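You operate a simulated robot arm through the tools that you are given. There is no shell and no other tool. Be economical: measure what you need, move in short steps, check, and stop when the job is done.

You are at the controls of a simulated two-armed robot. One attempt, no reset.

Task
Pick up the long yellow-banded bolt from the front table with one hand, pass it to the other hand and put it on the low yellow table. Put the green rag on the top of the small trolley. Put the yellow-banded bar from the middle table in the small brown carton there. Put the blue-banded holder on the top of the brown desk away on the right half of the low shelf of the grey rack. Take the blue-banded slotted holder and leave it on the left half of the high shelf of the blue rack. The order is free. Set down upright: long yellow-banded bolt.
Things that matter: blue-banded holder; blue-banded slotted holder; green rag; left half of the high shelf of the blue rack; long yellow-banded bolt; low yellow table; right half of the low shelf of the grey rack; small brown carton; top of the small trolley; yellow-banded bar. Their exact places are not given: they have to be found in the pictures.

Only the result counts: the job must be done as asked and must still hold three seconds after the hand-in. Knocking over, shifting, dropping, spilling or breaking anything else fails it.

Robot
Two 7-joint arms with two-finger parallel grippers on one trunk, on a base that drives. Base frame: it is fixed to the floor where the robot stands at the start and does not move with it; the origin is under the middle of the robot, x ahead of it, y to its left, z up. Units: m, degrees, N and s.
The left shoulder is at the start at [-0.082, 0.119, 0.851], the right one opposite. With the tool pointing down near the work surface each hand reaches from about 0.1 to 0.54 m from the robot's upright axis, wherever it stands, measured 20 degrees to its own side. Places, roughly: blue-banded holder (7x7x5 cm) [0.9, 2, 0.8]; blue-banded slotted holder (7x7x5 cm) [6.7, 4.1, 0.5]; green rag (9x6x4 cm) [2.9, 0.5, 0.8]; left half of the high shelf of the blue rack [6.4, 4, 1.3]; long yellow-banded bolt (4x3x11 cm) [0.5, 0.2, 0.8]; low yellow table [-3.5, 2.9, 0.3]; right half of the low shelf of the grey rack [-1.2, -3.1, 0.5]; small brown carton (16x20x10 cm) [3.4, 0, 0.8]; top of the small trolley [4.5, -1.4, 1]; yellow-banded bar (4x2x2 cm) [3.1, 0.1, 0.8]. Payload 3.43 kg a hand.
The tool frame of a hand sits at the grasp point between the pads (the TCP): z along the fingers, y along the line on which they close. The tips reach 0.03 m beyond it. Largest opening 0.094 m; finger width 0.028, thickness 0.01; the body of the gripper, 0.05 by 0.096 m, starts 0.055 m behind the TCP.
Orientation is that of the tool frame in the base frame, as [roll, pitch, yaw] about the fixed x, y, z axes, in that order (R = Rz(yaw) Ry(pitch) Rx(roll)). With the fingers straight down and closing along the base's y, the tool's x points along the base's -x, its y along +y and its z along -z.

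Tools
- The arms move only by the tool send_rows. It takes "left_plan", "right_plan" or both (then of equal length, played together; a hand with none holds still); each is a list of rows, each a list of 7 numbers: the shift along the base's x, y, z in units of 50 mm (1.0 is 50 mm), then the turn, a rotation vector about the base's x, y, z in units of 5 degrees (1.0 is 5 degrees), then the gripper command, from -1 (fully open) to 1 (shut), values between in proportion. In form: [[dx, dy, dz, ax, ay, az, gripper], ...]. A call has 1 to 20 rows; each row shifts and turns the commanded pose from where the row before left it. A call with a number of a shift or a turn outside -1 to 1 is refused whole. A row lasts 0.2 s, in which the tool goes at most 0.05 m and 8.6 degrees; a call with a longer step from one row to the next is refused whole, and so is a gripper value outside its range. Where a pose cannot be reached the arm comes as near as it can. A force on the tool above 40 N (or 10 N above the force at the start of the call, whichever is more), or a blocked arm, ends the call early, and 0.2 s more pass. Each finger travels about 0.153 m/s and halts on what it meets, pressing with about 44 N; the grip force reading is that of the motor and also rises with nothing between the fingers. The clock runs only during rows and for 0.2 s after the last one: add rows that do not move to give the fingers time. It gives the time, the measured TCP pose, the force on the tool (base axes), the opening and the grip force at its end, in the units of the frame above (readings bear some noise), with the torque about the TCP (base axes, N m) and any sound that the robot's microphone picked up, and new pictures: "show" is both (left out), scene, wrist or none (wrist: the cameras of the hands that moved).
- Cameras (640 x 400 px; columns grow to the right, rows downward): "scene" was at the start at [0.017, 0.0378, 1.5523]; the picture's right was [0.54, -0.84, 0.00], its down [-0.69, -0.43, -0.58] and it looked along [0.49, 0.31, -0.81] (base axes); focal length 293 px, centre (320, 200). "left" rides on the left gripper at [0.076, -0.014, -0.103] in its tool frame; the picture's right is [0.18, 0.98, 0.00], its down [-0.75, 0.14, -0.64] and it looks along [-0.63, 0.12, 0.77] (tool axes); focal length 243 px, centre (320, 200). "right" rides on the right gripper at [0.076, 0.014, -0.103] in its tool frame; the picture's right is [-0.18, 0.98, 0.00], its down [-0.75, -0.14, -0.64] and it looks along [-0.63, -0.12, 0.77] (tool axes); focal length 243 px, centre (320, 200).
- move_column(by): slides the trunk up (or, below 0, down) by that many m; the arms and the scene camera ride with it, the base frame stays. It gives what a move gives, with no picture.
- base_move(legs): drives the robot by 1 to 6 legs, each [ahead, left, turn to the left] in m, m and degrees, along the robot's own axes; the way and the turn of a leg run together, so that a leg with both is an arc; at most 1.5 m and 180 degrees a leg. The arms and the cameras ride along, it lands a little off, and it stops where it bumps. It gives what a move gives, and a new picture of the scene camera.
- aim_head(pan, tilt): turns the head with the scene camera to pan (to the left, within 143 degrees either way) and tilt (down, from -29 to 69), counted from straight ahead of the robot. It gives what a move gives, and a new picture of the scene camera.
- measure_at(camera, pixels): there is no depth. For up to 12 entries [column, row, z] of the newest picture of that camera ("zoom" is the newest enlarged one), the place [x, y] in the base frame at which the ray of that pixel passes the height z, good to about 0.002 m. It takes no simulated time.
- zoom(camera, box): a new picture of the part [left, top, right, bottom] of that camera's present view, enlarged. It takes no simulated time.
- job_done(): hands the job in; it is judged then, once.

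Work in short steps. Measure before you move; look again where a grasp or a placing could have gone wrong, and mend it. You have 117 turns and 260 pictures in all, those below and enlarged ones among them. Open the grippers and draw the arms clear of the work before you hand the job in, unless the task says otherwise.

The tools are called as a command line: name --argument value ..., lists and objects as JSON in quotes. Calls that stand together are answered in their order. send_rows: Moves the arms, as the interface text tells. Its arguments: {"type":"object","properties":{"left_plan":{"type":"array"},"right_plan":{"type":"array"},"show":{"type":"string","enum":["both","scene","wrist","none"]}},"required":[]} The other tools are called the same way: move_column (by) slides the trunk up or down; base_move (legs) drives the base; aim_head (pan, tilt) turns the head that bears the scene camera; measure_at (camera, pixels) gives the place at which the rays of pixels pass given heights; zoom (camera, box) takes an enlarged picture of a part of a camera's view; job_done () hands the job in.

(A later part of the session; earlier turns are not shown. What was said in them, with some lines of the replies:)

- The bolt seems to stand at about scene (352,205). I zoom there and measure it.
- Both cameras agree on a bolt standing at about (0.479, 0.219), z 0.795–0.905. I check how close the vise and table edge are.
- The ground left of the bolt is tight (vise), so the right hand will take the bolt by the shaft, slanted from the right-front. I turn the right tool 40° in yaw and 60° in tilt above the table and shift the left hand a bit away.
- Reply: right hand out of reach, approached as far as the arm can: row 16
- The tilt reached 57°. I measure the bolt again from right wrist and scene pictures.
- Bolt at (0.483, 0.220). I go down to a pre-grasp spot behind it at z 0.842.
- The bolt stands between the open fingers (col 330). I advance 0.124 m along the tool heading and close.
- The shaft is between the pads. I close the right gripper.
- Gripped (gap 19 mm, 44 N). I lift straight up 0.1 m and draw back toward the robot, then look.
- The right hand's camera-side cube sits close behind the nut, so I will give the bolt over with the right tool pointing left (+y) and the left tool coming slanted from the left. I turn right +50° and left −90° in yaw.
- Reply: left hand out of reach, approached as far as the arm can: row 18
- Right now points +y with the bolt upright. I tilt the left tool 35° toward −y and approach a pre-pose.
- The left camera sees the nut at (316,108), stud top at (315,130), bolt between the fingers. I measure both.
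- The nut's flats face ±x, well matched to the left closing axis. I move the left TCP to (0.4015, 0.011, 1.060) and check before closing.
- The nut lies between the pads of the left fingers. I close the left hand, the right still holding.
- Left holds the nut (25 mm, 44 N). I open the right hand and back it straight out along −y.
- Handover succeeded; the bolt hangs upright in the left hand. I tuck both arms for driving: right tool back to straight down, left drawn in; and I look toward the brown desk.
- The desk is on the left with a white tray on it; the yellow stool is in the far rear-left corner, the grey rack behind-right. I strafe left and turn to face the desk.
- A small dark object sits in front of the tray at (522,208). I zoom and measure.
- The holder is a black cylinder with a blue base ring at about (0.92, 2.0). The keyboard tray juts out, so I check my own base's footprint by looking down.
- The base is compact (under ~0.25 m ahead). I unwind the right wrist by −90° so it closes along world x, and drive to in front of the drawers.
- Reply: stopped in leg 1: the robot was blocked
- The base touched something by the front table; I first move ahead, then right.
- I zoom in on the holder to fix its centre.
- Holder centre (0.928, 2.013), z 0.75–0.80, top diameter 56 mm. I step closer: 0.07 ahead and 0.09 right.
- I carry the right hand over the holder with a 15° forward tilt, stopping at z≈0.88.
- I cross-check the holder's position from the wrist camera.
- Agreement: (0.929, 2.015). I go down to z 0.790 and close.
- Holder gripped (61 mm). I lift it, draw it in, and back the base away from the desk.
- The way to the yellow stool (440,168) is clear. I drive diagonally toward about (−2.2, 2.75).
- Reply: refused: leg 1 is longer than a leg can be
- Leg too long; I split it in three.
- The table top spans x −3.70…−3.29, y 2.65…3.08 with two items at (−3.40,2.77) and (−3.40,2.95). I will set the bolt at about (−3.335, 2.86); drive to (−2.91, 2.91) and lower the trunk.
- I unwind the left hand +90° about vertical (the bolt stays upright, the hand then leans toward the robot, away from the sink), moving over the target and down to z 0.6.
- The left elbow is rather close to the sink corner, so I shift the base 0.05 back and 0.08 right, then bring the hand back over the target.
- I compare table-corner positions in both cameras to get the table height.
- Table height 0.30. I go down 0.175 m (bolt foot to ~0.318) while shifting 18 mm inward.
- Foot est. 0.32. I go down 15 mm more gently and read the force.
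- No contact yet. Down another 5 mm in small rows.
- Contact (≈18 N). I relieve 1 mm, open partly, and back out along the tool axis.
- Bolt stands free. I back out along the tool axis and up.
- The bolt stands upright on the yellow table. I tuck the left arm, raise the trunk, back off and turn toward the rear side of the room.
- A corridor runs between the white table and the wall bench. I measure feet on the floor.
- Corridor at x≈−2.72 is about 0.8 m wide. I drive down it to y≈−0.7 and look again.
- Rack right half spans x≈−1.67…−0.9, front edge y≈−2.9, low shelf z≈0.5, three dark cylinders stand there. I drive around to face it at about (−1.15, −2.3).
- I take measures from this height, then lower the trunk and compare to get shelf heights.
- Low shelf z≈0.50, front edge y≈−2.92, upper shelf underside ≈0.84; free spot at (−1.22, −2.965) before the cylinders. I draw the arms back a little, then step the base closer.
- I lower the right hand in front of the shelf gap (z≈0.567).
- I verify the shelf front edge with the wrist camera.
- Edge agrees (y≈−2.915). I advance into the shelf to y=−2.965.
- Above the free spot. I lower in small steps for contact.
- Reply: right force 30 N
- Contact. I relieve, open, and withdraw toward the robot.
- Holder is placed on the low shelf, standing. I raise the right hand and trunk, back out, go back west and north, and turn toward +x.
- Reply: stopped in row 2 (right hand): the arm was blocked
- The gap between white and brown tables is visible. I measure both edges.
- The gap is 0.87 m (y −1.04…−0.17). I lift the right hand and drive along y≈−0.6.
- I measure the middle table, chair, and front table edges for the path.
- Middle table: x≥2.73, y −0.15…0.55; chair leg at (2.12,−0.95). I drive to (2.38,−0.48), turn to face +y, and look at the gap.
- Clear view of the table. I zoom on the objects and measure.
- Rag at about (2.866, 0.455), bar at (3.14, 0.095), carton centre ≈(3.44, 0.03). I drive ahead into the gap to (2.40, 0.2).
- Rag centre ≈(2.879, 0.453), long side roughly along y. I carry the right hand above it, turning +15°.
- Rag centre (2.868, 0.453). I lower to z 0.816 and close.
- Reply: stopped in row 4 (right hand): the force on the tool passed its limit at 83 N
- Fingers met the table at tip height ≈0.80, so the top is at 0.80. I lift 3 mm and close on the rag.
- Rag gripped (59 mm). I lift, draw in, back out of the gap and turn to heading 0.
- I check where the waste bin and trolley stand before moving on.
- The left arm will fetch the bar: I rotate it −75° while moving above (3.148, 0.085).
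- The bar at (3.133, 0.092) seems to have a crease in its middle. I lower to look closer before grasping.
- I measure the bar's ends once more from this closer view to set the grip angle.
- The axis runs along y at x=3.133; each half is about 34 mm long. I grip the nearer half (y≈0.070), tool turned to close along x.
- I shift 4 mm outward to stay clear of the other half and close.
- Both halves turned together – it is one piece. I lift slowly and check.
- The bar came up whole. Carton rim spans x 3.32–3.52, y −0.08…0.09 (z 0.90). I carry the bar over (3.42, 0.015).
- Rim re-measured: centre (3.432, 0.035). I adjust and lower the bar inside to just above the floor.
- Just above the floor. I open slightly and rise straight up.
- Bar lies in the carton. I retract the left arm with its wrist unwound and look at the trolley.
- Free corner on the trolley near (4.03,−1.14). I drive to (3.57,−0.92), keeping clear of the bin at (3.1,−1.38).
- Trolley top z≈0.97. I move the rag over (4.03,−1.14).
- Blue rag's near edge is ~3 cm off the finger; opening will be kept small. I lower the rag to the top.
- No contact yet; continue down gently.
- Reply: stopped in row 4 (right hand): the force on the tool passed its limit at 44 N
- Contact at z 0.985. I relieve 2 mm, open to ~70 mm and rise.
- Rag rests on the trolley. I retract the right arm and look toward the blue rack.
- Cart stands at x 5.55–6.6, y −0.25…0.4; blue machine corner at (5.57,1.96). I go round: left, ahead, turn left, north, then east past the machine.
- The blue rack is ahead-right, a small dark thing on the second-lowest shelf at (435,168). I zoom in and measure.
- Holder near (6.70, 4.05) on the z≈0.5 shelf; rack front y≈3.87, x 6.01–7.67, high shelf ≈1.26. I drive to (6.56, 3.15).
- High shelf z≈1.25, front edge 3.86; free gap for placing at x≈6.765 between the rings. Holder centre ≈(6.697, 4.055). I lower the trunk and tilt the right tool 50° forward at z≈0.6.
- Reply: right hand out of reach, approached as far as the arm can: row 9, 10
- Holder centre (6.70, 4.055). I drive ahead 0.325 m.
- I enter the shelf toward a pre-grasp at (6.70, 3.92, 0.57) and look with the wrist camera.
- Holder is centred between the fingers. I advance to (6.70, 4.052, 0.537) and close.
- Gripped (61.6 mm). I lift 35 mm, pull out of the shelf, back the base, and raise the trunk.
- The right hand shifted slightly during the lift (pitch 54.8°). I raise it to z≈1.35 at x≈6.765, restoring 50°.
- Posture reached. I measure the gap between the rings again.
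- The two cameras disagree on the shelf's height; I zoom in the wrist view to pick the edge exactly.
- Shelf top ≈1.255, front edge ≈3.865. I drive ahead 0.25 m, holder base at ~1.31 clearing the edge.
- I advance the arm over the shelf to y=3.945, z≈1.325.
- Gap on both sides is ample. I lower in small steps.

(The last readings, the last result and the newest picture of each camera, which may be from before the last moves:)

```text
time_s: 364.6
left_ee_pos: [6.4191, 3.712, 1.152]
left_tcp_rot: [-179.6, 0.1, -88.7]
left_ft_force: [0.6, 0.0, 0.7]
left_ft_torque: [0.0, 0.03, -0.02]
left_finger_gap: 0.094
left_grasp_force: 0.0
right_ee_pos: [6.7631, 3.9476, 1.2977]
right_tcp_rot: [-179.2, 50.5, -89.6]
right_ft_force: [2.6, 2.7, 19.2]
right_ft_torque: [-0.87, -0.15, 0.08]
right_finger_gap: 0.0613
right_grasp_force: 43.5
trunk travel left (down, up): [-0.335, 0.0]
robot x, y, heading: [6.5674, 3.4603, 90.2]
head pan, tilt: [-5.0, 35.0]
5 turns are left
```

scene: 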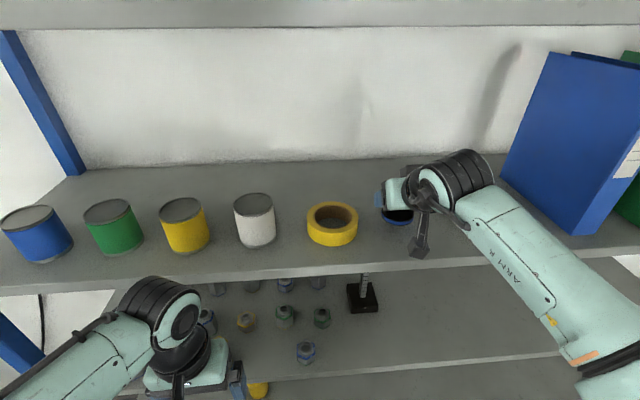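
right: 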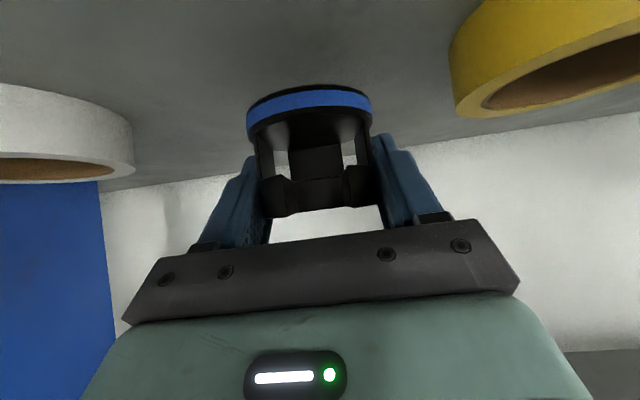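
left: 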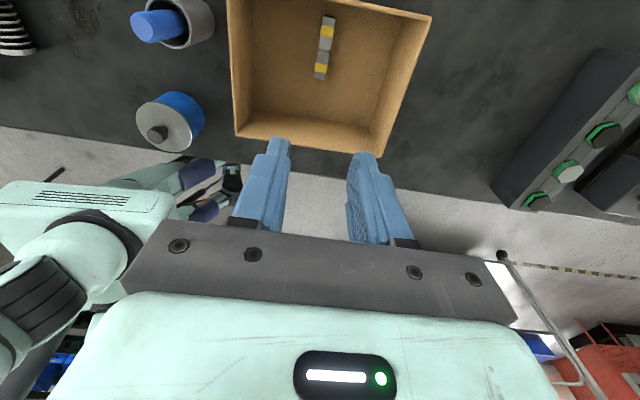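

Contact. I relieve, open, and withdraw along the tool axis out of the shelf.

send_rows --right_plan '[[0, 0, 0.07, 0, 0, 0, 1], [0, 0, 0, 0, 0, 0, 0], [0, 0, 0, 0, 0, 0, -0.75], [0, 0, 0, 0, 0, 0, -0.75], [0, 0, 0, 0, 0, 0, -0.75], [0, -0.2, 0.12, 0, 0, 0, -0.75], [0, -0.5, 0.3, 0, 0, 0, -0.75], [0, -0.7, 0.3, 0, 0, 0, -0.75], [0, -0.8, 0, 0, 0, 0, -0.75], [0, -0.8, 0, 0, 0, 0, -0.75], [0, -0.5, 0, 0, 0, 0, -1]]' --show "both"

```text
time_s: 367.0
left_ee_pos: [6.4202, 3.7116, 1.1507]
left_tcp_rot: [-179.5, 0.0, -88.8]
left_ft_force: [-1.2, -1.0, -0.9]
left_ft_torque: [0.02, -0.03, -0.01]
left_finger_gap: 0.094
left_grasp_force: 0.0
right_ee_pos: [6.7653, 3.7736, 1.3312]
right_tcp_rot: [-179.0, 49.9, -89.3]
right_ft_force: [0.2, -0.2, 0.1]
right_ft_torque: [0.01, 0.01, 0.01]
right_finger_gap: 0.0937
right_grasp_force: 0.0
trunk travel left (down, up): [-0.335, 0.0]
robot x, y, heading: [6.571, 3.4578, 90.0]
head pan, tilt: [-5.0, 35.0]
4 turns are left
```

scene: 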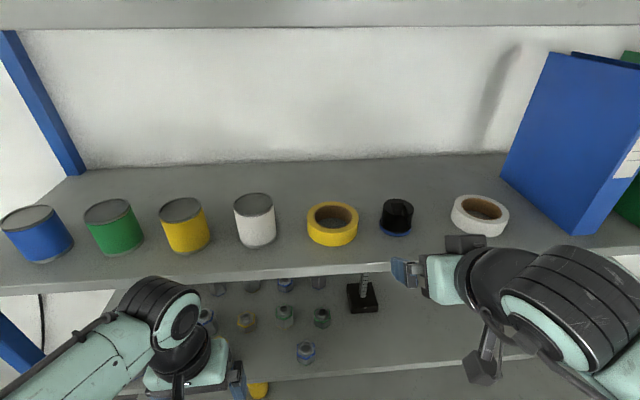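
right: 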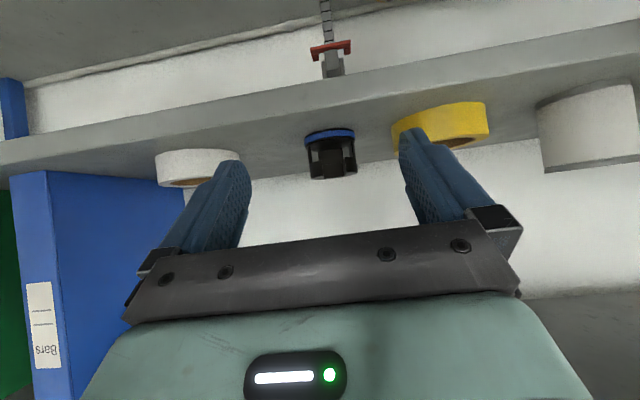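

The holder stands on the high shelf's left half and both hands are empty. I back the base off to draw the arms clear.

base_move --legs '[[-0.25, 0, 0]]'

```text
time_s: 368.8
left_ee_pos: [6.4196, 3.4648, 1.1509]
left_tcp_rot: [-179.6, 0.0, -88.6]
left_ft_force: [0.2, 0.1, -0.1]
left_ft_torque: [0.05, 0.01, -0.03]
left_finger_gap: 0.094
left_grasp_force: 0.0
right_ee_pos: [6.7639, 3.5262, 1.3327]
right_tcp_rot: [-179.1, 49.9, -89.2]
right_ft_force: [-0.6, 0.6, 0.1]
right_ft_torque: [-0.04, 0.01, 0.02]
right_finger_gap: 0.094
right_grasp_force: 0.1
trunk travel left (down, up): [-0.335, 0.0]
robot x, y, heading: [6.5688, 3.2118, 90.7]
head pan, tilt: [-5.0, 35.0]
3 turns are left
```

scene: 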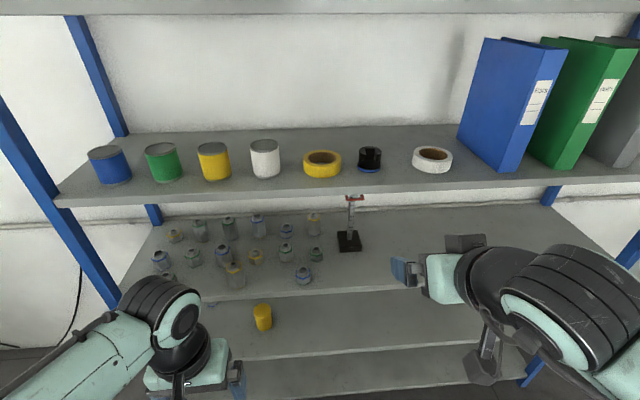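

All five items are set and the arms are clear; I hand the job in.

job_done

```text
The job is handed in.
```

I finished all five placements and handed the job in with both grippers empty and the arms clear; I don't have the judge's result.

- **Long yellow-banded bolt:** picked up with the right hand, passed to the left, and standing upright on the low yellow table.
- **Green rag:** on the top of the small trolley, near its front-left corner.
- **Yellow-banded bar:** in the small brown carton. It looked like two pieces end to end, but it moved and lifted as one.
- **Blue-banded holder:** on the right half of the low shelf of the grey rack.
- **Blue-banded slotted holder:** on the left half of the high shelf of the blue rack. Its right edge is only about 4 cm left of the middle line.

Two things could count against it:

- **Base bump:** the base was once stopped while strafing beside the front table.
- **Hard touches:** the fingers pressed the middle table with about 83 N while reaching for the rag, and about 44 N was read on the trolley top when setting it down.

I saw nothing shift in the pictures after any of these.
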